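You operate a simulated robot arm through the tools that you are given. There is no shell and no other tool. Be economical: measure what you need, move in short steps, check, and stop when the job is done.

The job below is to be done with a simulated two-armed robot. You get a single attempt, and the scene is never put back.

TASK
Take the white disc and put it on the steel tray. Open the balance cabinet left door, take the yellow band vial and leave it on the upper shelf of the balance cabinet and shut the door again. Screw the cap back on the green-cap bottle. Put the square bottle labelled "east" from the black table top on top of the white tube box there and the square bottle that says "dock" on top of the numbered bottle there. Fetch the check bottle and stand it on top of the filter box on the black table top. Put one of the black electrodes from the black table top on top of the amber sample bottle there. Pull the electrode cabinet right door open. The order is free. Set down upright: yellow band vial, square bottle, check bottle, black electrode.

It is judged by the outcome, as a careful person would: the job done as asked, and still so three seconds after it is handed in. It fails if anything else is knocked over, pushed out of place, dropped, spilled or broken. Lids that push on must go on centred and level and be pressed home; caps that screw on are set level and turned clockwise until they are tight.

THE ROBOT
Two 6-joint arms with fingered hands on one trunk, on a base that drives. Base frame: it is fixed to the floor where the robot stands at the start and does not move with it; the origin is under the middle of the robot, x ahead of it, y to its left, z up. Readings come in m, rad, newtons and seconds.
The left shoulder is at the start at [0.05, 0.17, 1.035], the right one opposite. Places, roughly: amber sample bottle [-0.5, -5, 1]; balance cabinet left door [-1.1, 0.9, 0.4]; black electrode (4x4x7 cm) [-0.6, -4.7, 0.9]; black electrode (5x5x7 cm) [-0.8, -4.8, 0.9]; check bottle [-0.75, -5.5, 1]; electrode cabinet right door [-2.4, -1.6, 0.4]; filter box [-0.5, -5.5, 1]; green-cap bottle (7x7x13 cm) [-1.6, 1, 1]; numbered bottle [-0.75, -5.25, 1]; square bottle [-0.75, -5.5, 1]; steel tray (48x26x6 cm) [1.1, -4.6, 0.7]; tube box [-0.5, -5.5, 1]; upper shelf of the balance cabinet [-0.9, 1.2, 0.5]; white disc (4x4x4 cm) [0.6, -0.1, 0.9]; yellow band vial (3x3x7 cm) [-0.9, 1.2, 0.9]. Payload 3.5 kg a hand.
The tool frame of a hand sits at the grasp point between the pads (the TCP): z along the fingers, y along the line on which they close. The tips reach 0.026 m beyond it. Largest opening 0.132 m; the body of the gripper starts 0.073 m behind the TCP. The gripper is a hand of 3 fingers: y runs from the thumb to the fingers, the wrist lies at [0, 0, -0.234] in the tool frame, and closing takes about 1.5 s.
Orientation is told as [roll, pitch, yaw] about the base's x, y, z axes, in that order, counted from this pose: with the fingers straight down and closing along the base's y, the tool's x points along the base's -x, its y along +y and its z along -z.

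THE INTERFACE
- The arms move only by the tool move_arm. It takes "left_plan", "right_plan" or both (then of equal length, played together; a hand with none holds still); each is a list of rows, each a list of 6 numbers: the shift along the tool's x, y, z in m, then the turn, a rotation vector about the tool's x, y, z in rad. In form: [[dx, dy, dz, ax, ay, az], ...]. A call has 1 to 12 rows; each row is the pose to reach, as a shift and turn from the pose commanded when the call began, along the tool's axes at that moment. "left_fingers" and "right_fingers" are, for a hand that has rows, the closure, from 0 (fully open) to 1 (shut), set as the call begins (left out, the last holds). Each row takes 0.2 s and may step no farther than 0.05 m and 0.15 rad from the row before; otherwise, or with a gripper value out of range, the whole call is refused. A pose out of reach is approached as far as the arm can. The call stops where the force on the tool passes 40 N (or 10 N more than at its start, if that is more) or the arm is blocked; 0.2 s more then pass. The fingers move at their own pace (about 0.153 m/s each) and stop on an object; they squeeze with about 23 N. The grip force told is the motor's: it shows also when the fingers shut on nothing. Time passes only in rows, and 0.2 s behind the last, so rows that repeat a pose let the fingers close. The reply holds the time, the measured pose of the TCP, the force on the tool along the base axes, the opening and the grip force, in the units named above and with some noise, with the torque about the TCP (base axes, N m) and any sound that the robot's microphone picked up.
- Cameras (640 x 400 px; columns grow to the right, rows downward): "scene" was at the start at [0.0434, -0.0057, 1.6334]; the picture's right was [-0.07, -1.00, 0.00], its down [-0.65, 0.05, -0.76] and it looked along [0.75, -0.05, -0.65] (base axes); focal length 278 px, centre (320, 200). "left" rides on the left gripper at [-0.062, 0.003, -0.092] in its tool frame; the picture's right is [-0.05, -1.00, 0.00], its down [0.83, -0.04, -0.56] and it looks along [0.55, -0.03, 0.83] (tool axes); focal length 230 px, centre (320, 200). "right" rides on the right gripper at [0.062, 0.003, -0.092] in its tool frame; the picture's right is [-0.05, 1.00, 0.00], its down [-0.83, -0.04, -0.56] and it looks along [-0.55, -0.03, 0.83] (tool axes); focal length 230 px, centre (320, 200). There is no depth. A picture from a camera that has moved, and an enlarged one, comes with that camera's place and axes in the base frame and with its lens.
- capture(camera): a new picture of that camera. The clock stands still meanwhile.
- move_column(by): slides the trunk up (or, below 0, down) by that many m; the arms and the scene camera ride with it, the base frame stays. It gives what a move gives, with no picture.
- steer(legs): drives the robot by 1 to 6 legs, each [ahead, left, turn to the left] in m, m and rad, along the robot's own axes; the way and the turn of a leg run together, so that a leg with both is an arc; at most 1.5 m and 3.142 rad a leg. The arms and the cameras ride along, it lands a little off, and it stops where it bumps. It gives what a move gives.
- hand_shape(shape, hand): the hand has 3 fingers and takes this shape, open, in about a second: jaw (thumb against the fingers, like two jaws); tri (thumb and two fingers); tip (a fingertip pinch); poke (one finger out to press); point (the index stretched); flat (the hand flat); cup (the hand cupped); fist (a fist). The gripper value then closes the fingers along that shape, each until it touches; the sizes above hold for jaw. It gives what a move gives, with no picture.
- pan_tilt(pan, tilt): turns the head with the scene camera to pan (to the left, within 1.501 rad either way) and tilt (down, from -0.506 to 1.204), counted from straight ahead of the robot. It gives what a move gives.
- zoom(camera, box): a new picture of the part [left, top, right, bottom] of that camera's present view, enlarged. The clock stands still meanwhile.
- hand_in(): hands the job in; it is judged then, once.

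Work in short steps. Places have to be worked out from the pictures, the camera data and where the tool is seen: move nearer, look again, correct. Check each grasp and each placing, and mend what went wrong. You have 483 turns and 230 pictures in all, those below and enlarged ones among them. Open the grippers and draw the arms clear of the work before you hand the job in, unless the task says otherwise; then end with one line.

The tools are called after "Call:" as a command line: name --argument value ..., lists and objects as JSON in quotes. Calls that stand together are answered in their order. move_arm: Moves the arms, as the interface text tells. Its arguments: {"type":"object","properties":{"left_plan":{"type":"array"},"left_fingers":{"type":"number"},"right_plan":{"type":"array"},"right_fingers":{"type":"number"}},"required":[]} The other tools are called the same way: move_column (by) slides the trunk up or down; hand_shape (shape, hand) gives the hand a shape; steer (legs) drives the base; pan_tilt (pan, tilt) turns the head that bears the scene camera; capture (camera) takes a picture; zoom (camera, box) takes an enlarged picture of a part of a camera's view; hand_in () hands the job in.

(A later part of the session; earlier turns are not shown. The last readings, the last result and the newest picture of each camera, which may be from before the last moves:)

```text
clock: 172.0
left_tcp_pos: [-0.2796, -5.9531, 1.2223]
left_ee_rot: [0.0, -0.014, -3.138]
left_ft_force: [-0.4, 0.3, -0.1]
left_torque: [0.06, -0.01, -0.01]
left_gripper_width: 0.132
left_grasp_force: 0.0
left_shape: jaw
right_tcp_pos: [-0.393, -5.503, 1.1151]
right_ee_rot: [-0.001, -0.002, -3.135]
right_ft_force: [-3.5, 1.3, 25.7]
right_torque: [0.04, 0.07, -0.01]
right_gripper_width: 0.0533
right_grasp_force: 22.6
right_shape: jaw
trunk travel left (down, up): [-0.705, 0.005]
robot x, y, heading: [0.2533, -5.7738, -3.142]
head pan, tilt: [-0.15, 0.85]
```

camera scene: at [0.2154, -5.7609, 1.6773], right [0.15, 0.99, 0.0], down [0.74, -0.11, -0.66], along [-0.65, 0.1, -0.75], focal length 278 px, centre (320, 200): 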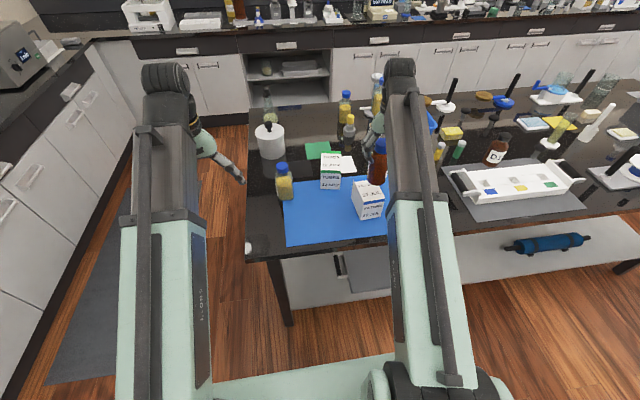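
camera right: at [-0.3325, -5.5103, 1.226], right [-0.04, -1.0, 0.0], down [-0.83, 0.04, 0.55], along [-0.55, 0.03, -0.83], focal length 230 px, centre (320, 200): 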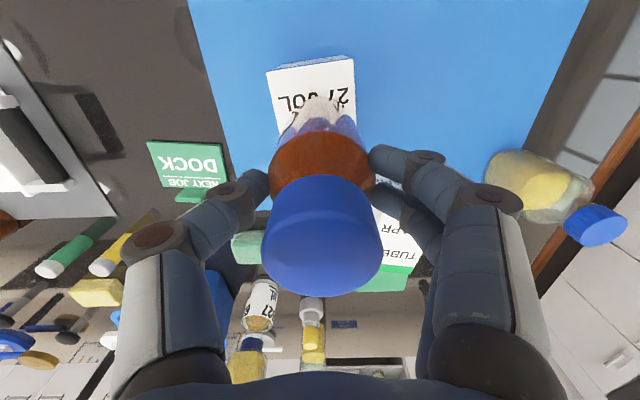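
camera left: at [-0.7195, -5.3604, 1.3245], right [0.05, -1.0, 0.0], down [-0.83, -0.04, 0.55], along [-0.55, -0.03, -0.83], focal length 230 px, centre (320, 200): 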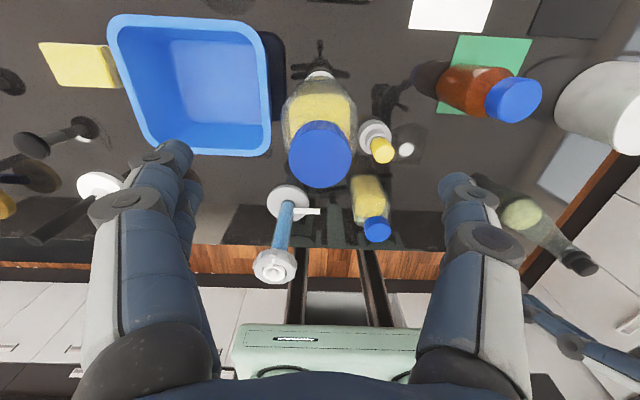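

It touched at TCP 1.115. I'll relax 3 mm and release.

Call:
move_arm --right_plan '[[0, 0, -0.002, 0, 0, 0], [0, 0, -0.003, 0, 0, 0]]'

Call:
move_arm --right_plan '[[0, 0, 0, 0, 0, 0], [0, 0, 0, 0, 0, 0], [0, 0, 0, 0, 0, 0], [0, 0, 0, 0, 0, 0]]' --right_fingers 0.2

Call:
zoom --camera "scene" --box '[320, 120, 420, 230]'

Call:
capture --camera "right"

```text
clock: 172.6
left_tcp_pos: [-0.2815, -5.9522, 1.2206]
left_ee_rot: [-0.002, -0.011, -3.139]
left_ft_force: [0.0, 0.3, 0.2]
left_torque: [0.04, 0.0, -0.02]
left_gripper_width: 0.132
left_grasp_force: 0.0
left_shape: jaw
right_tcp_pos: [-0.3914, -5.5042, 1.1155]
right_ee_rot: [-0.002, 0.0, -3.135]
right_ft_force: [-3.4, 1.3, 19.5]
right_torque: [0.03, 0.15, -0.01]
right_gripper_width: 0.0535
right_grasp_force: 23.2
right_shape: jaw
trunk travel left (down, up): [-0.705, 0.005]
robot x, y, heading: [0.2533, -5.7727, -3.133]
head pan, tilt: [-0.15, 0.85]
```

```text
clock: 173.6
left_tcp_pos: [-0.2824, -5.9529, 1.2215]
left_ee_rot: [-0.001, -0.012, -3.138]
left_ft_force: [-0.2, 0.2, -0.8]
left_torque: [0.03, -0.01, -0.02]
left_gripper_width: 0.132
left_grasp_force: 0.1
left_shape: jaw
right_tcp_pos: [-0.3926, -5.5038, 1.1147]
right_ee_rot: [0.0, 0.0, -3.136]
right_ft_force: [-0.5, 0.0, 0.5]
right_torque: [0.0, 0.01, -0.01]
right_gripper_width: 0.1051
right_grasp_force: 0.1
right_shape: jaw
trunk travel left (down, up): [-0.705, 0.005]
robot x, y, heading: [0.2497, -5.772, -3.138]
head pan, tilt: [-0.15, 0.85]
```

```text
3.64 times, centred on (370, 175) of scene
camera zoom: at [0.216, -5.7608, 1.6773], right [0.15, 0.99, 0.0], down [0.74, -0.11, -0.66], along [-0.65, 0.1, -0.75], focal length 1011 px, centre (138, 291)
```

zoom: 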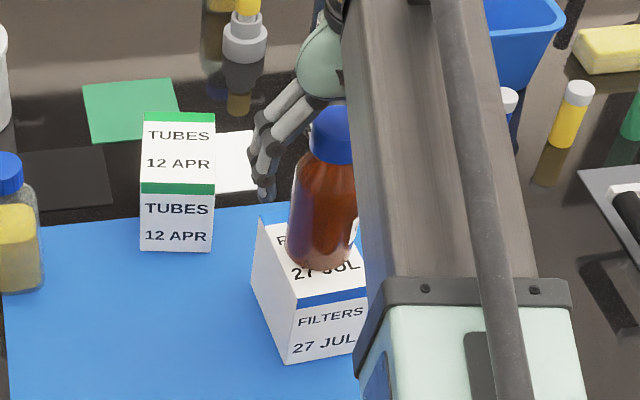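

```text
140 pictures are left
camera right: at [-0.3314, -5.5067, 1.2078], right [-0.04, -1.0, 0.0], down [-0.83, 0.04, 0.55], along [-0.55, 0.03, -0.83], focal length 230 px, centre (320, 200)
```

right: 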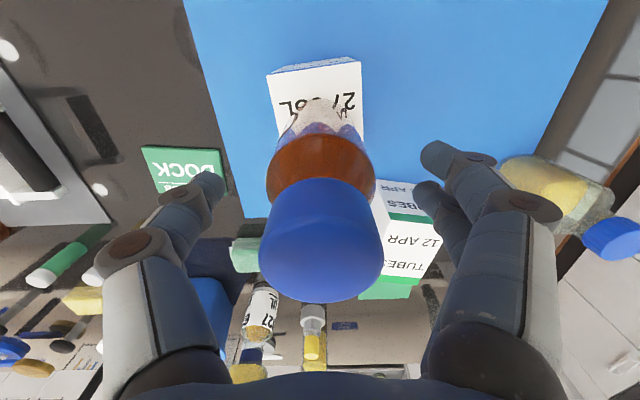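

The check bottle stands on the box. I'll open fully and raise the hand straight up.

Call:
move_arm --right_plan '[[0, 0, 0, 0, 0, 0], [0, 0, -0.02, 0, 0, 0], [0, 0, -0.045, 0, 0, 0], [0, 0, -0.07, 0, 0, 0], [0, 0, -0.09, 0, 0, 0], [0.03, 0.0, -0.09, 0, 0, 0], [0.07, 0.0, -0.09, 0, 0, 0], [0.11, -0.0, -0.09, 0, 0, 0]]' --right_fingers 0

Call:
capture --camera "scene"

Call:
capture --camera "left"

```text
clock: 175.4
left_tcp_pos: [-0.2802, -5.9524, 1.2214]
left_ee_rot: [0.001, -0.012, -3.137]
left_ft_force: [0.4, 0.6, 0.1]
left_torque: [-0.02, -0.01, -0.02]
left_gripper_width: 0.1319
left_grasp_force: 0.1
left_shape: jaw
right_tcp_pos: [-0.2807, -5.5037, 1.2058]
right_ee_rot: [-0.001, 0.0, -3.135]
right_ft_force: [0.8, -0.4, -0.1]
right_torque: [-0.02, -0.02, -0.01]
right_gripper_width: 0.1321
right_grasp_force: 0.0
right_shape: jaw
trunk travel left (down, up): [-0.705, 0.005]
robot x, y, heading: [0.2542, -5.7723, -3.142]
head pan, tilt: [-0.15, 0.85]
```

```text
139 pictures are left
camera scene: at [0.2165, -5.7607, 1.6773], right [0.15, 0.99, 0.0], down [0.74, -0.11, -0.66], along [-0.65, 0.1, -0.75], focal length 278 px, centre (320, 200)
```

scene: 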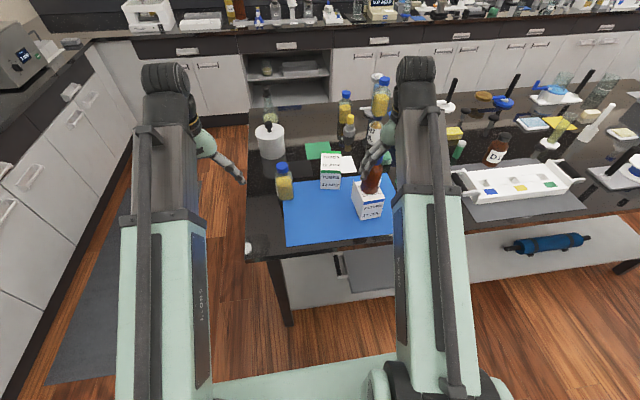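

```text
138 pictures are left
camera left: at [-0.3407, -5.9545, 1.3138], right [-0.06, 1.0, 0.0], down [0.84, 0.05, 0.54], along [0.54, 0.03, -0.84], focal length 230 px, centre (320, 200)
```

left: 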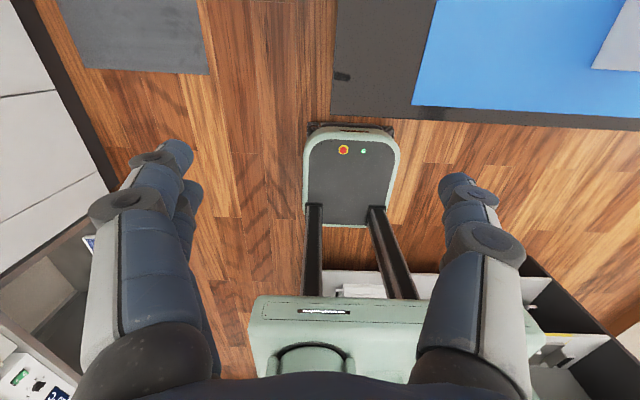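

All good. Next is the other square bottle at about (-0.51, -5.79), which I expect to be "east". I'll move the base so the left hand is over it.

Call:
steer --legs '[[0, -0.17, 0], [0.15, 0, 0]]'

Call:
capture --camera "left"

Call:
capture --camera "scene"

```text
clock: 177.9
left_tcp_pos: [-0.4342, -5.7807, 1.2205]
left_ee_rot: [0.001, -0.011, -3.142]
left_ft_force: [0.0, -0.5, -0.8]
left_torque: [0.0, -0.02, 0.01]
left_gripper_width: 0.1317
left_grasp_force: 0.0
left_shape: jaw
right_tcp_pos: [-0.4348, -5.3318, 1.2044]
right_ee_rot: [0.0, 0.004, -3.138]
right_ft_force: [-0.3, -0.1, -0.1]
right_torque: [-0.01, -0.04, 0.01]
right_gripper_width: 0.1322
right_grasp_force: 0.2
right_shape: jaw
trunk travel left (down, up): [-0.705, 0.005]
robot x, y, heading: [0.1051, -5.6049, -3.134]
head pan, tilt: [-0.15, 0.85]
```

```text
137 pictures are left
camera left: at [-0.4947, -5.7828, 1.3126], right [-0.05, 1.0, 0.0], down [0.84, 0.04, 0.55], along [0.55, 0.03, -0.84], focal length 230 px, centre (320, 200)
```

left: 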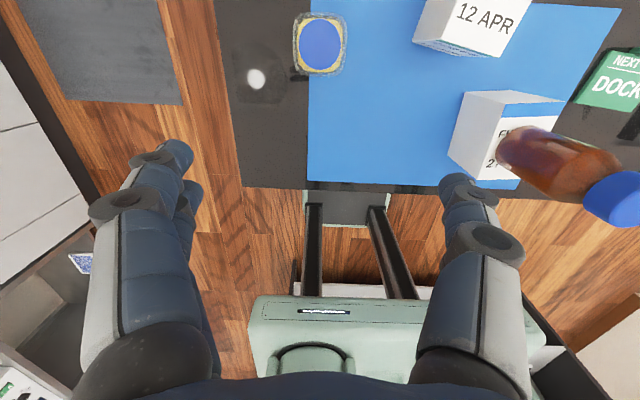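

```text
136 pictures are left
camera scene: at [0.0625, -5.5908, 1.6772], right [0.15, 0.99, 0.0], down [0.74, -0.11, -0.66], along [-0.65, 0.1, -0.75], focal length 278 px, centre (320, 200)
```

scene: 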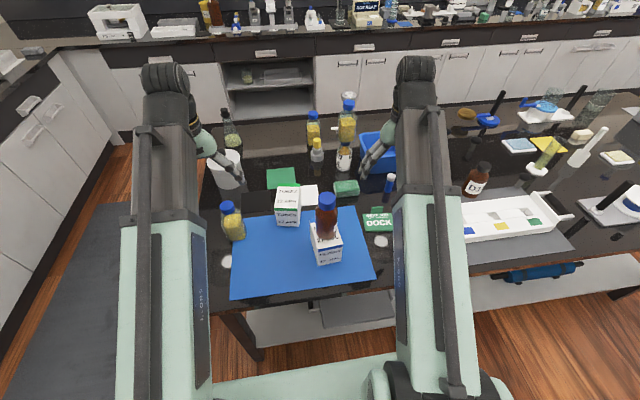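

The bottle is at about (-0.50, -5.781). I'll move the left hand past it to see the far faces.

Call:
move_arm --left_plan '[[-0.04, 0, 0.01, 0, 0, 0], [-0.08, 0, 0.02, 0, 0, 0], [-0.12, 0, 0.03, 0, 0, 0], [-0.15, 0, 0.04, 0, 0, 0]]'

Call:
zoom --camera "left" --box '[220, 80, 420, 220]'

```text
clock: 178.9
left_tcp_pos: [-0.5834, -5.7829, 1.1802]
left_ee_rot: [0.002, -0.012, -3.141]
left_ft_force: [0.1, -0.2, -0.7]
left_torque: [0.01, 0.01, -0.01]
left_gripper_width: 0.1319
left_grasp_force: 0.1
left_shape: jaw
right_tcp_pos: [-0.4331, -5.3317, 1.205]
right_ee_rot: [-0.001, 0.002, -3.138]
right_ft_force: [-0.3, -0.6, 0.6]
right_torque: [0.03, 0.01, 0.01]
right_gripper_width: 0.1318
right_grasp_force: 0.1
right_shape: jaw
trunk travel left (down, up): [-0.705, 0.005]
robot x, y, heading: [0.1035, -5.6026, -3.143]
head pan, tilt: [-0.15, 0.85]
```

```text
2.86 times, centred on (320, 150) of left
camera zoom: at [-0.6431, -5.7835, 1.2746], right [-0.05, 1.0, 0.0], down [0.84, 0.04, 0.55], along [0.54, 0.03, -0.84], focal length 657 px, centre (320, 343)
```

zoom: 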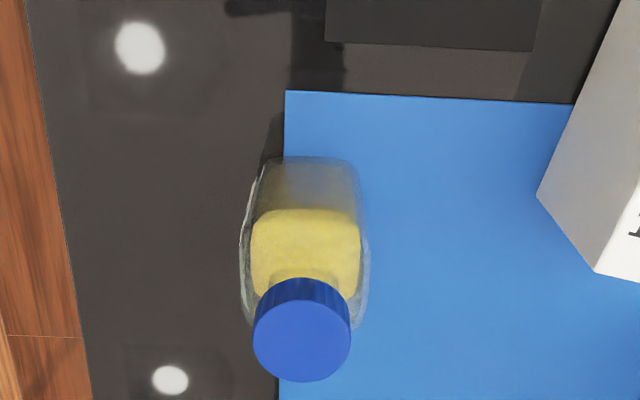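

No label shows on this side, so the label must be on the -y face. I'll grasp the bottle, lift it and turn it to read the label.

Call:
move_arm --left_plan '[[0.03, 0, 0, 0, 0, 0], [0.06, 0, 0.01, 0, 0, 0], [0.085, 0, 0.03, 0, 0, 0], [0.085, 0, 0.07, 0, 0, 0], [0.085, 0, 0.11, 0, 0, 0], [0.085, 0, 0.15, 0, 0, 0], [0.085, 0, 0.18, 0, 0, 0], [0.085, 0, 0.202, 0, 0, 0]]' --left_fingers 0.3

Call:
capture --camera "left"

```text
clock: 180.7
left_tcp_pos: [-0.5011, -5.7823, 0.9785]
left_ee_rot: [0.002, -0.012, -3.142]
left_ft_force: [-0.3, 0.0, 1.0]
left_torque: [0.02, -0.03, 0.01]
left_gripper_width: 0.0928
left_grasp_force: 0.0
left_shape: jaw
right_tcp_pos: [-0.4335, -5.3325, 1.2059]
right_ee_rot: [-0.001, 0.002, -3.138]
right_ft_force: [-0.1, 0.3, -0.5]
right_torque: [0.01, -0.02, -0.01]
right_gripper_width: 0.132
right_grasp_force: 0.0
right_shape: jaw
trunk travel left (down, up): [-0.705, 0.005]
robot x, y, heading: [0.1032, -5.601, -3.141]
head pan, tilt: [-0.15, 0.85]
```

```text
134 pictures are left
camera left: at [-0.5612, -5.784, 1.0714], right [-0.05, 1.0, 0.0], down [0.84, 0.04, 0.55], along [0.54, 0.03, -0.84], focal length 230 px, centre (320, 200)
```

left: 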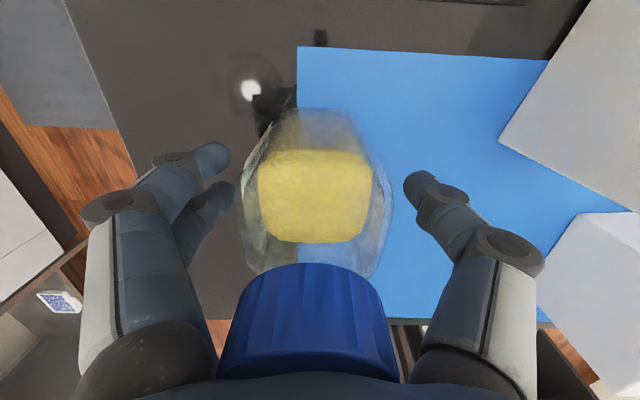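

I'll make a small correction (+6 mm x, -3 mm y), then close and lift.

Call:
move_arm --left_plan '[[0.006, 0.003, 0, 0, 0, 0], [0.006, 0.003, 0, 0, 0, 0]]'

Call:
move_arm --left_plan '[[0, 0, 0, 0, 0, 0], [0, 0, 0, 0, 0, 0], [0, 0, 0, 0, 0, 0], [0, 0, 0, 0, 0, 0], [0, 0, 0, 0, 0, 0]]' --left_fingers 1

Call:
move_arm --left_plan '[[0, 0, -0.03, 0, 0, 0], [0, 0, -0.07, 0, 0, 0], [0, 0, -0.11, 0, 0, 0], [0, 0, -0.15, 0, 0, 0], [0, 0, -0.19, 0, 0, 0]]'

Call:
move_arm --left_plan '[[0, 0, 0, 0, 0, -0.14], [0, 0, 0, 0, 0, -0.28], [0, 0, 0, 0, 0, -0.42], [0, 0, 0, 0, 0, -0.56], [0, 0, 0, 0, 0, -0.7], [0, 0, 0, 0, 0, -0.84], [0, 0, 0, 0, 0, -0.98], [0, 0, 0, 0, 0, -1.12], [0, 0, 0, 0, 0, -1.26], [0, 0, 0, 0, 0, -1.4], [0, 0, 0, 0, 0, -1.54]]'

Call:
capture --camera "scene"

```text
clock: 181.3
left_tcp_pos: [-0.4945, -5.7846, 0.9789]
left_ee_rot: [0.001, -0.014, -3.142]
left_ft_force: [0.0, 0.1, -0.2]
left_torque: [-0.02, -0.04, -0.02]
left_gripper_width: 0.093
left_grasp_force: 0.1
left_shape: jaw
right_tcp_pos: [-0.4336, -5.3328, 1.2059]
right_ee_rot: [0.0, 0.004, -3.138]
right_ft_force: [0.9, -0.8, -0.2]
right_torque: [-0.01, -0.03, -0.01]
right_gripper_width: 0.1316
right_grasp_force: 0.0
right_shape: jaw
trunk travel left (down, up): [-0.705, 0.005]
robot x, y, heading: [0.1032, -5.6015, -3.141]
head pan, tilt: [-0.15, 0.85]
```

```text
clock: 182.5
left_tcp_pos: [-0.496, -5.7866, 0.9791]
left_ee_rot: [0.002, -0.012, -3.144]
left_ft_force: [0.8, 0.4, 0.0]
left_torque: [-0.01, -0.01, 0.01]
left_gripper_width: 0.0559
left_grasp_force: 23.2
left_shape: jaw
right_tcp_pos: [-0.4331, -5.3312, 1.2052]
right_ee_rot: [-0.001, 0.003, -3.139]
right_ft_force: [0.2, 0.4, -0.2]
right_torque: [0.02, 0.0, 0.03]
right_gripper_width: 0.1317
right_grasp_force: 0.0
right_shape: jaw
trunk travel left (down, up): [-0.705, 0.005]
robot x, y, heading: [0.1024, -5.5999, -3.141]
head pan, tilt: [-0.15, 0.85]
```

```text
clock: 183.7
left_tcp_pos: [-0.4919, -5.785, 1.1703]
left_ee_rot: [0.001, -0.011, -3.141]
left_ft_force: [0.0, -1.2, -3.5]
left_torque: [0.01, 0.0, 0.0]
left_gripper_width: 0.0558
left_grasp_force: 23.5
left_shape: jaw
right_tcp_pos: [-0.4349, -5.332, 1.2045]
right_ee_rot: [0.0, 0.001, -3.137]
right_ft_force: [0.0, 0.3, 0.2]
right_torque: [0.01, -0.01, -0.01]
right_gripper_width: 0.1319
right_grasp_force: 0.0
right_shape: jaw
trunk travel left (down, up): [-0.705, 0.005]
robot x, y, heading: [0.1048, -5.6006, -3.147]
head pan, tilt: [-0.15, 0.85]
```

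```text
clock: 186.1
left_tcp_pos: [-0.4918, -5.7995, 1.1691]
left_ee_rot: [-0.011, -0.002, -1.655]
left_ft_force: [0.7, -0.7, -3.4]
left_torque: [0.05, 0.01, 0.01]
left_gripper_width: 0.056
left_grasp_force: 22.9
left_shape: jaw
left hand out of reach, approached as far as the arm can: row 11
right_tcp_pos: [-0.4325, -5.3328, 1.2042]
right_ee_rot: [0.001, 0.002, -3.139]
right_ft_force: [-0.2, 0.7, 0.6]
right_torque: [0.02, 0.03, -0.04]
right_gripper_width: 0.1319
right_grasp_force: 0.1
right_shape: jaw
trunk travel left (down, up): [-0.705, 0.005]
robot x, y, heading: [0.1022, -5.6051, -3.138]
head pan, tilt: [-0.15, 0.85]
```

```text
133 pictures are left
camera scene: at [0.0646, -5.5915, 1.6773], right [0.15, 0.99, 0.0], down [0.74, -0.11, -0.66], along [-0.65, 0.1, -0.75], focal length 278 px, centre (320, 200)
```

scene: 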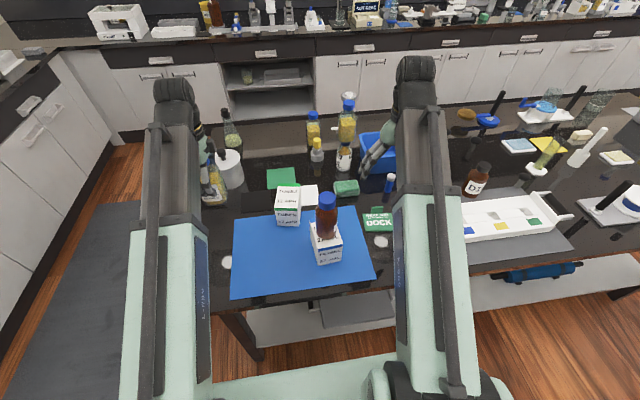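

Call:
zoom --camera "scene" --box '[185, 145, 265, 225]'

Call:
capture --camera "left"

```text
5.00 times, centred on (225, 185) of scene
camera zoom: at [0.0646, -5.5915, 1.6773], right [0.15, 0.99, 0.0], down [0.74, -0.11, -0.66], along [-0.65, 0.1, -0.75], focal length 1390 px, centre (795, 275)
```

zoom: 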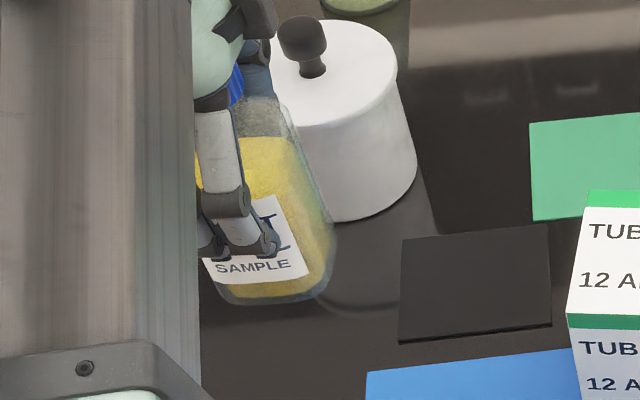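

```text
131 pictures are left
camera left: at [-0.4923, -5.8586, 1.2613], right [-1.0, 0.03, 0.01], down [0.03, 0.83, 0.56], along [0.01, 0.56, -0.83], focal length 230 px, centre (320, 200)
```

left: 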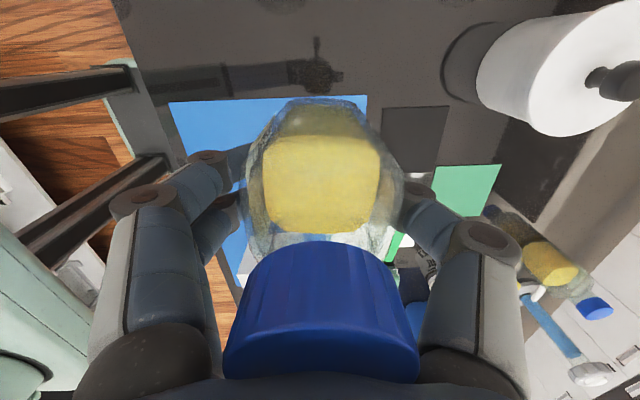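

The label ends in "T" above "SAMPLE", so this is EAST. Now I'll measure the tube box with the right camera.

Call:
capture --camera "right"

Call:
zoom --camera "scene" --box '[250, 160, 350, 240]'

```text
130 pictures are left
camera right: at [-0.3721, -5.3358, 1.2977], right [-0.05, -1.0, 0.0], down [-0.83, 0.04, 0.55], along [-0.55, 0.03, -0.83], focal length 230 px, centre (320, 200)
```

right: 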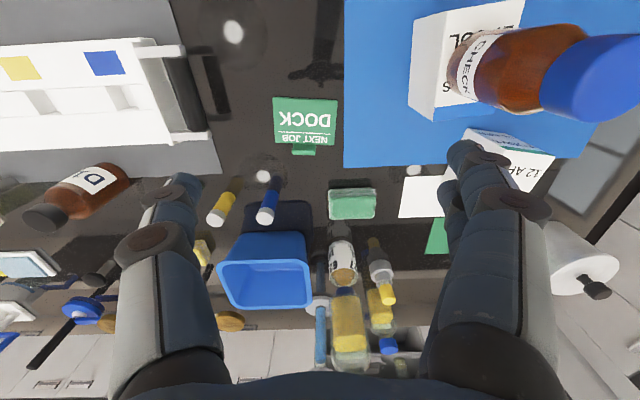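

```text
5.00 times, centred on (300, 200) of scene
camera zoom: at [0.0646, -5.5915, 1.6773], right [0.15, 0.99, 0.0], down [0.74, -0.11, -0.66], along [-0.65, 0.1, -0.75], focal length 1390 px, centre (420, 200)
```

zoom: 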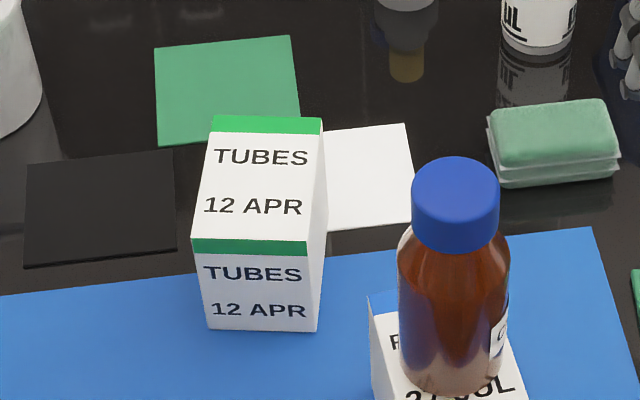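

EAST is identified and the CHECK label is confirmed. The tube box top is at about (-0.56, -5.608), z ≈ 1.0, so I'll carry the bottle over it.

Call:
move_arm --left_plan '[[0.0, -0.03, -0.01, 0, 0, 0], [0.02, -0.065, -0.01, 0, 0, 0], [0.06, -0.08, -0.01, 0, 0, 0], [0.1, -0.084, -0.01, 0, 0, 0], [0.145, -0.084, -0.01, 0, 0, 0], [0.185, -0.084, -0.01, 0, 0, 0], [0.185, -0.084, 0.0, 0, 0, 0]]'

Call:
capture --camera "left"

Call:
zoom --camera "scene" --box '[240, 140, 350, 240]'

```text
clock: 187.7
left_tcp_pos: [-0.5789, -5.7314, 1.1751]
left_ee_rot: [-0.014, 0.007, -1.771]
left_ft_force: [0.0, 1.0, -4.2]
left_torque: [0.07, -0.01, 0.04]
left_gripper_width: 0.0559
left_grasp_force: 23.0
left_shape: jaw
left hand out of reach, approached as far as the arm can: row 2, 3, 4, 5, 6, 7
right_tcp_pos: [-0.4341, -5.3311, 1.2055]
right_ee_rot: [-0.001, 0.002, -3.138]
right_ft_force: [0.6, 0.5, 0.2]
right_torque: [0.0, 0.0, 0.01]
right_gripper_width: 0.132
right_grasp_force: 0.1
right_shape: jaw
trunk travel left (down, up): [-0.705, 0.005]
robot x, y, heading: [0.1026, -5.6042, -3.141]
head pan, tilt: [-0.15, 0.85]
```

```text
128 pictures are left
camera left: at [-0.5845, -5.791, 1.2671], right [-0.99, 0.15, 0.01], down [0.13, 0.82, 0.56], along [0.07, 0.56, -0.83], focal length 230 px, centre (320, 200)
```

left: 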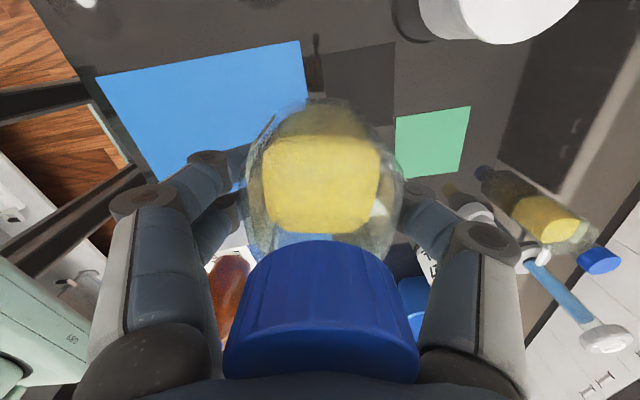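

```text
4.00 times, centred on (295, 190) of scene
camera zoom: at [0.0647, -5.5912, 1.6773], right [0.15, 0.99, 0.0], down [0.74, -0.11, -0.66], along [-0.65, 0.1, -0.75], focal length 1112 px, centre (420, 240)
```

zoom: 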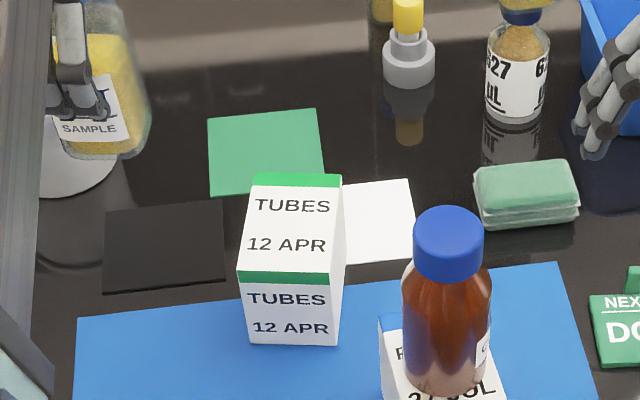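

With that wrist yaw the reach is too short. I'll rotate the hand back to closing along y and see where it ends up.

Call:
move_arm --left_plan '[[0, 0, 0, 0, 0, 0.135], [0, 0, 0, 0, 0, 0.27], [0, 0, 0, 0, 0, 0.405], [0, 0, 0, 0, 0, 0.54], [0, 0, 0, 0, 0, 0.675], [0, 0, 0, 0, 0, 0.81], [0, 0, 0, 0, 0, 0.945], [0, 0, 0, 0, 0, 1.08], [0, 0, 0, 0, 0, 1.215], [0, 0, 0, 0, 0, 1.35], [0, 0, 0, 0, 0, 1.45]]'

Call:
zoom --camera "scene" --box '[240, 140, 350, 240]'

```text
clock: 190.1
left_tcp_pos: [-0.5753, -5.729, 1.172]
left_ee_rot: [-0.009, -0.011, 3.061]
left_ft_force: [0.2, 0.8, -4.1]
left_torque: [-0.04, -0.07, 0.02]
left_gripper_width: 0.0558
left_grasp_force: 23.0
left_shape: jaw
right_tcp_pos: [-0.4343, -5.3326, 1.2043]
right_ee_rot: [0.001, 0.001, -3.138]
right_ft_force: [0.2, -0.5, 0.3]
right_torque: [0.03, 0.03, -0.02]
right_gripper_width: 0.1317
right_grasp_force: 0.0
right_shape: jaw
trunk travel left (down, up): [-0.705, 0.005]
robot x, y, heading: [0.1046, -5.6048, -3.138]
head pan, tilt: [-0.15, 0.85]
```

```text
4.00 times, centred on (295, 190) of scene
camera zoom: at [0.0645, -5.5909, 1.6773], right [0.15, 0.99, 0.0], down [0.74, -0.11, -0.66], along [-0.65, 0.1, -0.75], focal length 1112 px, centre (420, 240)
```

zoom: 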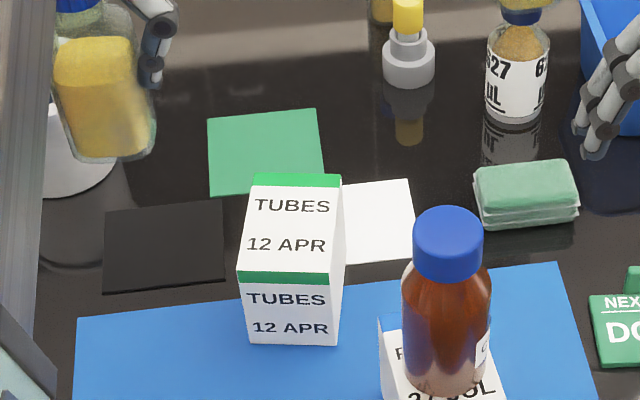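

I'll move 12 cm over to the box, straightening the yaw.

Call:
move_arm --left_plan '[[0.001, -0.03, 0, 0, 0, -0.03], [0.003, -0.06, 0, 0, 0, -0.06], [0.004, -0.09, 0, 0, 0, -0.08], [0.005, -0.122, 0, 0, 0, -0.08]]'

Call:
zoom --camera "scene" --box '[240, 120, 350, 240]'

Call:
capture --camera "left"

```text
clock: 191.1
left_tcp_pos: [-0.562, -5.6082, 1.1722]
left_ee_rot: [-0.008, -0.011, -3.138]
left_ft_force: [0.4, 0.1, -3.9]
left_torque: [-0.04, 0.02, -0.02]
left_gripper_width: 0.056
left_grasp_force: 22.9
left_shape: jaw
right_tcp_pos: [-0.4332, -5.3305, 1.2049]
right_ee_rot: [0.001, 0.0, -3.137]
right_ft_force: [0.3, -0.2, 0.0]
right_torque: [0.0, -0.01, 0.02]
right_gripper_width: 0.1317
right_grasp_force: 0.0
right_shape: jaw
trunk travel left (down, up): [-0.705, 0.005]
robot x, y, heading: [0.1054, -5.6032, -3.139]
head pan, tilt: [-0.15, 0.85]
```

```text
3.33 times, centred on (295, 180) of scene
camera zoom: at [0.0646, -5.5903, 1.6773], right [0.15, 0.99, 0.0], down [0.74, -0.11, -0.66], along [-0.65, 0.1, -0.75], focal length 927 px, centre (403, 267)
```

zoom: 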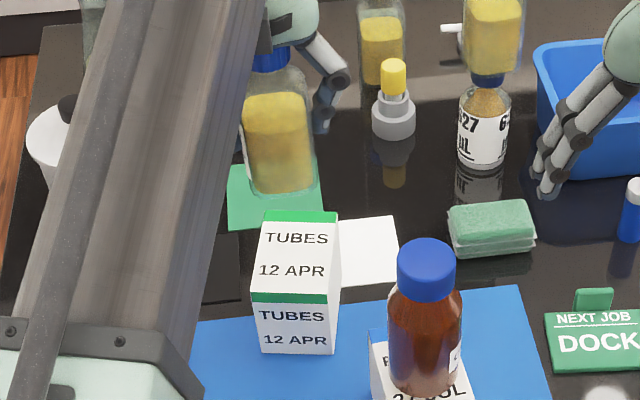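

```text
124 pictures are left
camera left: at [-0.622, -5.6105, 1.2652], right [-0.06, 1.0, 0.01], down [0.84, 0.04, 0.55], along [0.54, 0.04, -0.84], focal length 230 px, centre (320, 200)
```

left: 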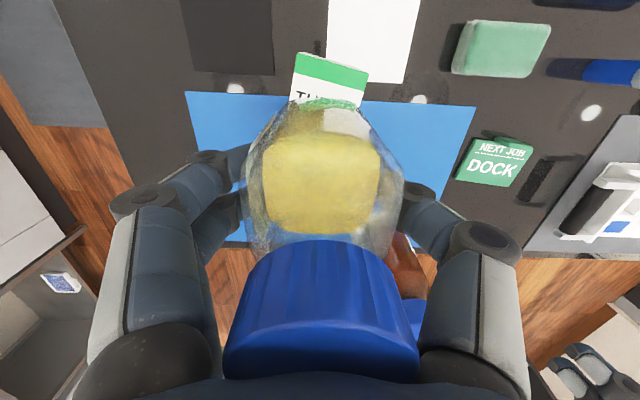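

Projection shows the bottle directly over the box centre. I'll lower it, slowly at the end.

Call:
move_arm --left_plan '[[0, 0, 0.03, 0, 0, 0], [0, 0, 0.06, 0, 0, 0], [0, 0, 0.08, 0, 0, 0], [0, 0, 0.086, 0, 0, 0]]'

Call:
zoom --camera "scene" --box '[240, 120, 350, 240]'

```text
clock: 192.1
left_tcp_pos: [-0.5631, -5.6069, 1.086]
left_ee_rot: [-0.009, -0.013, -3.138]
left_ft_force: [0.1, -0.1, -4.2]
left_torque: [0.01, -0.01, 0.0]
left_gripper_width: 0.0561
left_grasp_force: 23.2
left_shape: jaw
right_tcp_pos: [-0.4324, -5.3317, 1.2048]
right_ee_rot: [0.001, 0.002, -3.139]
right_ft_force: [-0.6, -0.7, -1.1]
right_torque: [-0.01, -0.02, 0.0]
right_gripper_width: 0.132
right_grasp_force: 0.1
right_shape: jaw
trunk travel left (down, up): [-0.705, 0.005]
robot x, y, heading: [0.1006, -5.6034, -3.146]
head pan, tilt: [-0.15, 0.85]
```

```text
3.33 times, centred on (295, 180) of scene
camera zoom: at [0.0646, -5.5909, 1.6773], right [0.15, 0.99, 0.0], down [0.74, -0.11, -0.66], along [-0.65, 0.1, -0.75], focal length 927 px, centre (403, 267)
```

zoom: 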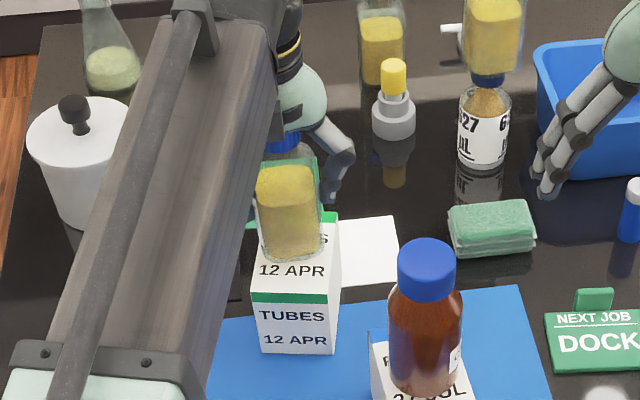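

Call:
move_arm --left_plan '[[0, -0.002, 0.004, 0, 0, 0], [0, -0.002, 0.008, 0, 0, 0]]'

Call:
move_arm --left_plan '[[0, 0, 0.003, 0, 0, 0], [0, 0, 0.006, 0, 0, 0]]'

```text
clock: 192.7
left_tcp_pos: [-0.5636, -5.605, 1.0791]
left_ee_rot: [-0.009, -0.011, -3.138]
left_ft_force: [-0.7, -0.3, 3.2]
left_torque: [-0.11, -0.01, 0.01]
left_gripper_width: 0.056
left_grasp_force: 23.3
left_shape: jaw
right_tcp_pos: [-0.4338, -5.332, 1.2054]
right_ee_rot: [-0.001, 0.001, -3.138]
right_ft_force: [0.4, 0.1, -0.6]
right_torque: [-0.04, 0.01, -0.01]
right_gripper_width: 0.1317
right_grasp_force: 0.0
right_shape: jaw
trunk travel left (down, up): [-0.705, 0.005]
robot x, y, heading: [0.1005, -5.6012, -3.137]
head pan, tilt: [-0.15, 0.85]
```

```text
clock: 193.3
left_tcp_pos: [-0.563, -5.6054, 1.0759]
left_ee_rot: [-0.011, -0.017, -3.137]
left_ft_force: [-4.4, -0.9, 31.2]
left_torque: [-0.03, 0.11, -0.03]
left_gripper_width: 0.0567
left_grasp_force: 22.9
left_shape: jaw
right_tcp_pos: [-0.4304, -5.3329, 1.2056]
right_ee_rot: [0.0, 0.0, -3.139]
right_ft_force: [0.2, -1.3, 0.1]
right_torque: [0.01, 0.02, -0.02]
right_gripper_width: 0.1319
right_grasp_force: 0.0
right_shape: jaw
trunk travel left (down, up): [-0.705, 0.005]
robot x, y, heading: [0.1007, -5.5989, -3.144]
head pan, tilt: [-0.15, 0.85]
```

It's firmly down. I'll relax a few mm, release, and rise.

Call:
move_arm --left_plan '[[0, 0, -0.002, 0, 0, 0], [0, 0, -0.004, 0, 0, 0]]'

Call:
move_arm --left_plan '[[0, 0, 0, 0, 0, 0], [0, 0, 0, 0, 0, 0], [0, 0, 0, 0, 0, 0], [0, 0, 0, 0, 0, 0], [0, 0, 0, 0, 0, 0]]' --left_fingers 0.15

Call:
capture --camera "left"

```text
clock: 193.9
left_tcp_pos: [-0.5631, -5.6043, 1.0757]
left_ee_rot: [-0.01, -0.011, -3.138]
left_ft_force: [-6.9, 0.7, 19.2]
left_torque: [0.0, 0.11, 0.02]
left_gripper_width: 0.0567
left_grasp_force: 23.2
left_shape: jaw
right_tcp_pos: [-0.4322, -5.3315, 1.2054]
right_ee_rot: [-0.001, 0.0, -3.137]
right_ft_force: [-1.5, 0.0, 0.4]
right_torque: [-0.02, -0.02, -0.02]
right_gripper_width: 0.1319
right_grasp_force: 0.1
right_shape: jaw
trunk travel left (down, up): [-0.705, 0.005]
robot x, y, heading: [0.1048, -5.6005, -3.14]
head pan, tilt: [-0.15, 0.85]
```

```text
clock: 195.1
left_tcp_pos: [-0.5636, -5.6051, 1.0765]
left_ee_rot: [-0.009, -0.014, -3.137]
left_ft_force: [0.3, -0.5, 1.3]
left_torque: [0.01, -0.03, 0.0]
left_gripper_width: 0.112
left_grasp_force: 0.0
left_shape: jaw
right_tcp_pos: [-0.4332, -5.3322, 1.2039]
right_ee_rot: [-0.001, 0.001, -3.137]
right_ft_force: [0.8, 0.2, -0.4]
right_torque: [-0.01, 0.02, 0.03]
right_gripper_width: 0.1316
right_grasp_force: 0.0
right_shape: jaw
trunk travel left (down, up): [-0.705, 0.005]
robot x, y, heading: [0.1022, -5.6005, -3.139]
head pan, tilt: [-0.15, 0.85]
```

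```text
122 pictures are left
camera left: at [-0.6228, -5.6077, 1.1687], right [-0.05, 1.0, 0.01], down [0.84, 0.04, 0.55], along [0.54, 0.04, -0.84], focal length 230 px, centre (320, 200)
```

left: 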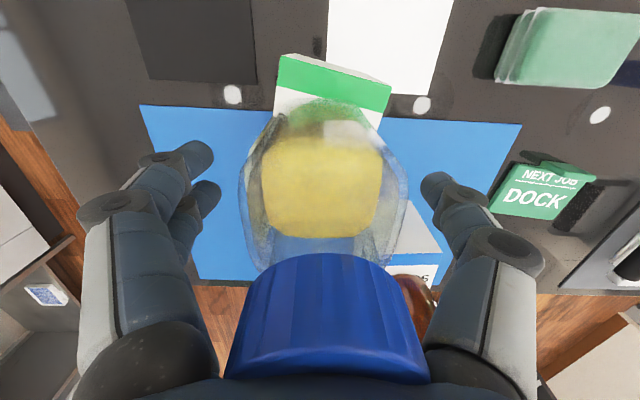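

It stands on its own. I'll raise the hand straight up and pull back.

Call:
move_arm --left_plan '[[0, 0, -0.01, 0, 0, 0], [0, 0, -0.03, 0, 0, 0], [0, 0, -0.055, 0, 0, 0], [0, 0, -0.08, 0, 0, 0], [0, 0, -0.11, 0, 0, 0], [0.03, 0.02, -0.12, 0, 0, 0], [0.06, 0.05, -0.13, 0, 0, 0], [0.09, 0.08, -0.14, 0, 0, 0], [0.12, 0.11, -0.14, 0, 0, 0], [0.15, 0.14, -0.14, 0, 0, 0]]' --left_fingers 0

Call:
capture --camera "scene"

```text
clock: 197.3
left_tcp_pos: [-0.4117, -5.7458, 1.213]
left_ee_rot: [-0.012, -0.018, -3.142]
left_ft_force: [0.2, 0.0, 0.0]
left_torque: [0.02, 0.0, 0.02]
left_gripper_width: 0.1319
left_grasp_force: 0.0
left_shape: jaw
right_tcp_pos: [-0.4314, -5.3321, 1.2052]
right_ee_rot: [-0.002, 0.0, -3.138]
right_ft_force: [-0.1, 0.3, -0.3]
right_torque: [-0.02, -0.03, -0.02]
right_gripper_width: 0.1321
right_grasp_force: 0.1
right_shape: jaw
trunk travel left (down, up): [-0.705, 0.005]
robot x, y, heading: [0.1044, -5.6027, -3.139]
head pan, tilt: [-0.15, 0.85]
```

```text
121 pictures are left
camera scene: at [0.0655, -5.5913, 1.6773], right [0.15, 0.99, 0.0], down [0.74, -0.11, -0.66], along [-0.65, 0.1, -0.75], focal length 278 px, centre (320, 200)
```

scene: 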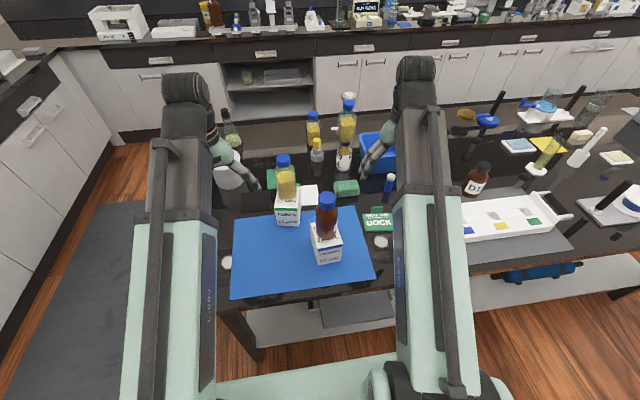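

All three stacks stand. Next I'll slide north to the electrodes and the amber bottle.

Call:
steer --legs '[[-0.1, 0, 0], [0, -0.7, 0]]'

Call:
pan_tilt --pan 0.0 --tilt 0.8

Call:
capture --camera "scene"

Call:
zoom --camera "scene" --box '[210, 90, 430, 250]'

```text
clock: 201.9
left_tcp_pos: [-0.3106, -5.0409, 1.2131]
left_ee_rot: [-0.008, -0.016, -3.138]
left_ft_force: [0.2, 0.1, 0.4]
left_torque: [-0.01, -0.03, 0.06]
left_gripper_width: 0.1321
left_grasp_force: 0.1
left_shape: jaw
right_tcp_pos: [-0.3334, -4.627, 1.2047]
right_ee_rot: [0.0, 0.002, -3.136]
right_ft_force: [-0.2, 0.4, 0.1]
right_torque: [-0.04, 0.01, -0.02]
right_gripper_width: 0.1321
right_grasp_force: 0.1
right_shape: jaw
trunk travel left (down, up): [-0.705, 0.005]
robot x, y, heading: [0.2019, -4.9006, -3.141]
head pan, tilt: [-0.15, 0.85]
```

```text
clock: 202.6
left_tcp_pos: [-0.3113, -5.0431, 1.2132]
left_ee_rot: [-0.01, -0.016, -3.138]
left_ft_force: [0.1, 0.5, 0.0]
left_torque: [0.01, 0.0, -0.01]
left_gripper_width: 0.132
left_grasp_force: 0.1
left_shape: jaw
right_tcp_pos: [-0.3335, -4.6294, 1.2041]
right_ee_rot: [-0.001, 0.003, -3.136]
right_ft_force: [0.8, -0.4, -0.1]
right_torque: [-0.02, 0.03, -0.01]
right_gripper_width: 0.1319
right_grasp_force: 0.2
right_shape: jaw
trunk travel left (down, up): [-0.705, 0.005]
robot x, y, heading: [0.2036, -4.9028, -3.14]
head pan, tilt: [0.0, 0.799]
```

```text
120 pictures are left
camera scene: at [0.162, -4.8998, 1.6813], right [0.0, 1.0, 0.0], down [0.72, 0.0, -0.7], along [-0.7, 0.0, -0.72], focal length 278 px, centre (320, 200)
```

scene: 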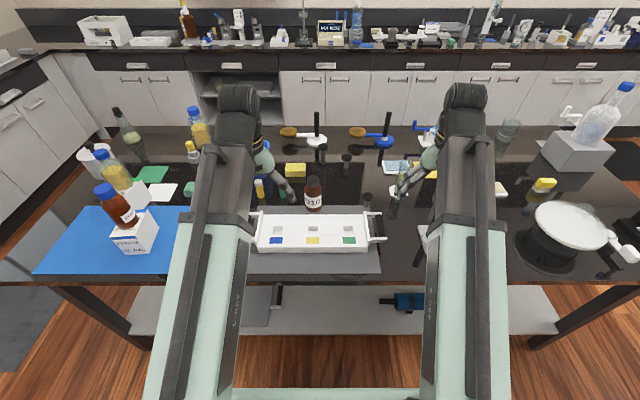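

```text
2.50 times, centred on (320, 170) of scene
camera zoom: at [0.162, -4.8998, 1.6813], right [0.0, 1.0, 0.0], down [0.72, 0.0, -0.7], along [-0.7, 0.0, -0.72], focal length 695 px, centre (320, 275)
```

zoom: 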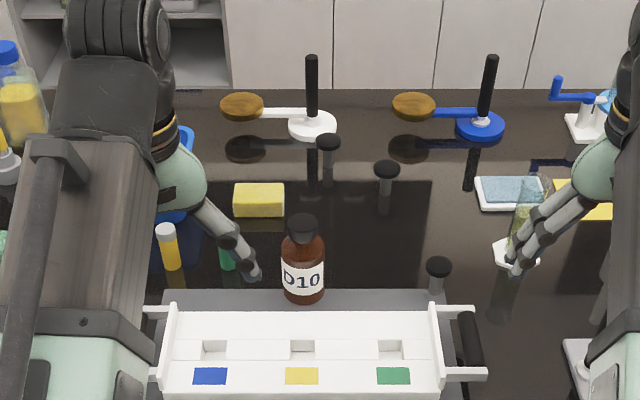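

The three black-headed electrodes and the amber D10 bottle are in view. I'll zoom in on the nearest electrode.

Call:
zoom --camera "scene" --box '[290, 165, 390, 225]'

Call:
capture --camera "right"

```text
6.40 times, centred on (340, 195) of scene
camera zoom: at [0.162, -4.8998, 1.6813], right [0.0, 1.0, 0.0], down [0.72, 0.0, -0.7], along [-0.7, 0.0, -0.72], focal length 1780 px, centre (192, 232)
```

zoom: 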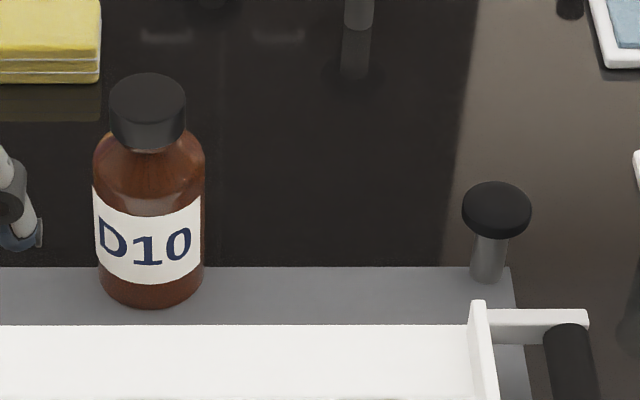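

```text
117 pictures are left
camera right: at [-0.2716, -4.6328, 1.2977], right [-0.05, -1.0, 0.0], down [-0.83, 0.04, 0.55], along [-0.55, 0.03, -0.83], focal length 230 px, centre (320, 200)
```

right: 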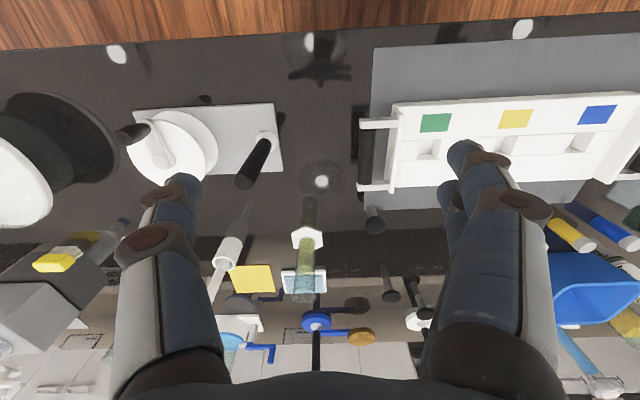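

I'll drive 0.12 m closer and put the right hand above the electrode to refine the position.

Call:
steer --legs '[[0.12, 0, 0]]'

Call:
move_arm --right_plan '[[-0.02, 0.03, 0.02, 0, 0, 0], [-0.04, 0.06, 0.04, 0, 0, 0], [-0.06, 0.095, 0.06, 0, 0, 0], [-0.06, 0.095, 0.1, 0, 0, 0]]' --right_fingers 0.4

Call:
capture --camera "right"

```text
clock: 203.8
left_tcp_pos: [-0.4338, -5.0424, 1.2115]
left_ee_rot: [-0.01, -0.015, -3.139]
left_ft_force: [-0.8, 0.0, -0.4]
left_torque: [0.0, -0.02, 0.01]
left_gripper_width: 0.1318
left_grasp_force: 0.1
left_shape: jaw
right_tcp_pos: [-0.4545, -4.6299, 1.2043]
right_ee_rot: [0.0, 0.003, -3.137]
right_ft_force: [-0.1, 0.0, -0.1]
right_torque: [-0.01, -0.03, 0.0]
right_gripper_width: 0.1322
right_grasp_force: 0.1
right_shape: jaw
trunk travel left (down, up): [-0.705, 0.005]
robot x, y, heading: [0.0869, -4.9009, -3.136]
head pan, tilt: [0.0, 0.799]
```

```text
clock: 204.8
left_tcp_pos: [-0.4322, -5.0426, 1.2121]
left_ee_rot: [-0.01, -0.015, -3.138]
left_ft_force: [0.9, 0.2, -0.6]
left_torque: [-0.02, 0.01, -0.01]
left_gripper_width: 0.1318
left_grasp_force: 0.1
left_shape: jaw
right_tcp_pos: [-0.5119, -4.7249, 1.1041]
right_ee_rot: [0.001, 0.001, -3.138]
right_ft_force: [-0.2, -0.3, 0.2]
right_torque: [-0.02, 0.0, -0.01]
right_gripper_width: 0.0796
right_grasp_force: 0.1
right_shape: jaw
trunk travel left (down, up): [-0.705, 0.005]
robot x, y, heading: [0.0832, -4.8978, -3.144]
head pan, tilt: [0.0, 0.799]
```

```text
116 pictures are left
camera right: at [-0.4507, -4.7277, 1.197], right [-0.05, -1.0, 0.0], down [-0.83, 0.04, 0.55], along [-0.55, 0.03, -0.83], focal length 230 px, centre (320, 200)
```

right: 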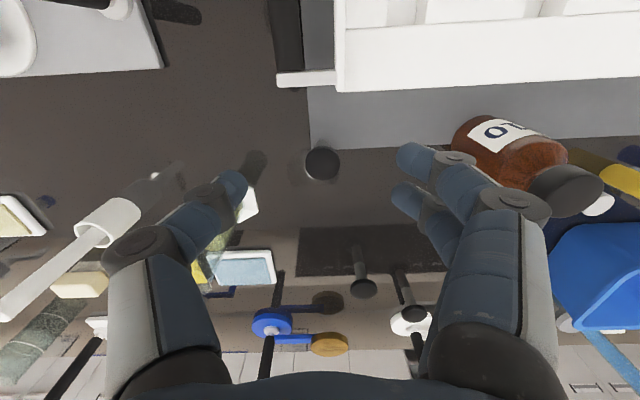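

The electrode head is at about (-0.558, -4.724), top z ≈ 0.963. I'll move over it and descend part way.

Call:
move_arm --right_plan '[[-0.023, 0, 0.02, 0, 0, 0], [-0.046, 0, 0.04, 0, 0, 0], [-0.046, 0, 0.08, 0, 0, 0], [-0.046, 0, 0.105, 0, 0, 0]]'

Call:
capture --camera "right"

```text
clock: 205.8
left_tcp_pos: [-0.4317, -5.0428, 1.2131]
left_ee_rot: [-0.009, -0.016, -3.137]
left_ft_force: [-0.5, 0.7, 0.0]
left_torque: [0.05, 0.01, -0.01]
left_gripper_width: 0.1319
left_grasp_force: 0.1
left_shape: jaw
right_tcp_pos: [-0.5583, -4.7245, 0.9986]
right_ee_rot: [0.001, -0.001, -3.138]
right_ft_force: [-0.4, -0.4, -0.4]
right_torque: [0.0, -0.02, -0.02]
right_gripper_width: 0.0798
right_grasp_force: 0.1
right_shape: jaw
trunk travel left (down, up): [-0.705, 0.005]
robot x, y, heading: [0.0834, -4.8984, -3.138]
head pan, tilt: [0.0, 0.799]
```

```text
115 pictures are left
camera right: at [-0.4964, -4.7282, 1.0927], right [-0.05, -1.0, 0.0], down [-0.83, 0.04, 0.55], along [-0.55, 0.03, -0.83], focal length 230 px, centre (320, 200)
```

right: 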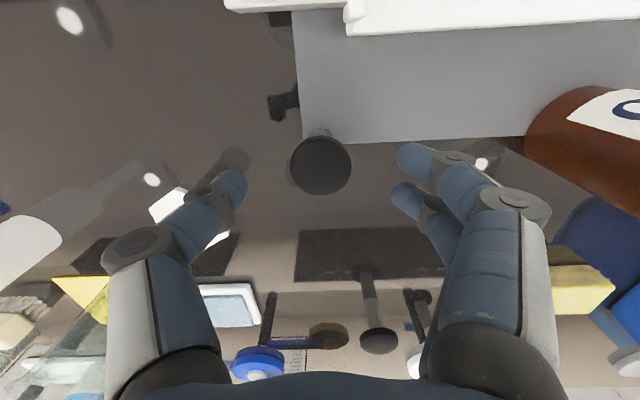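

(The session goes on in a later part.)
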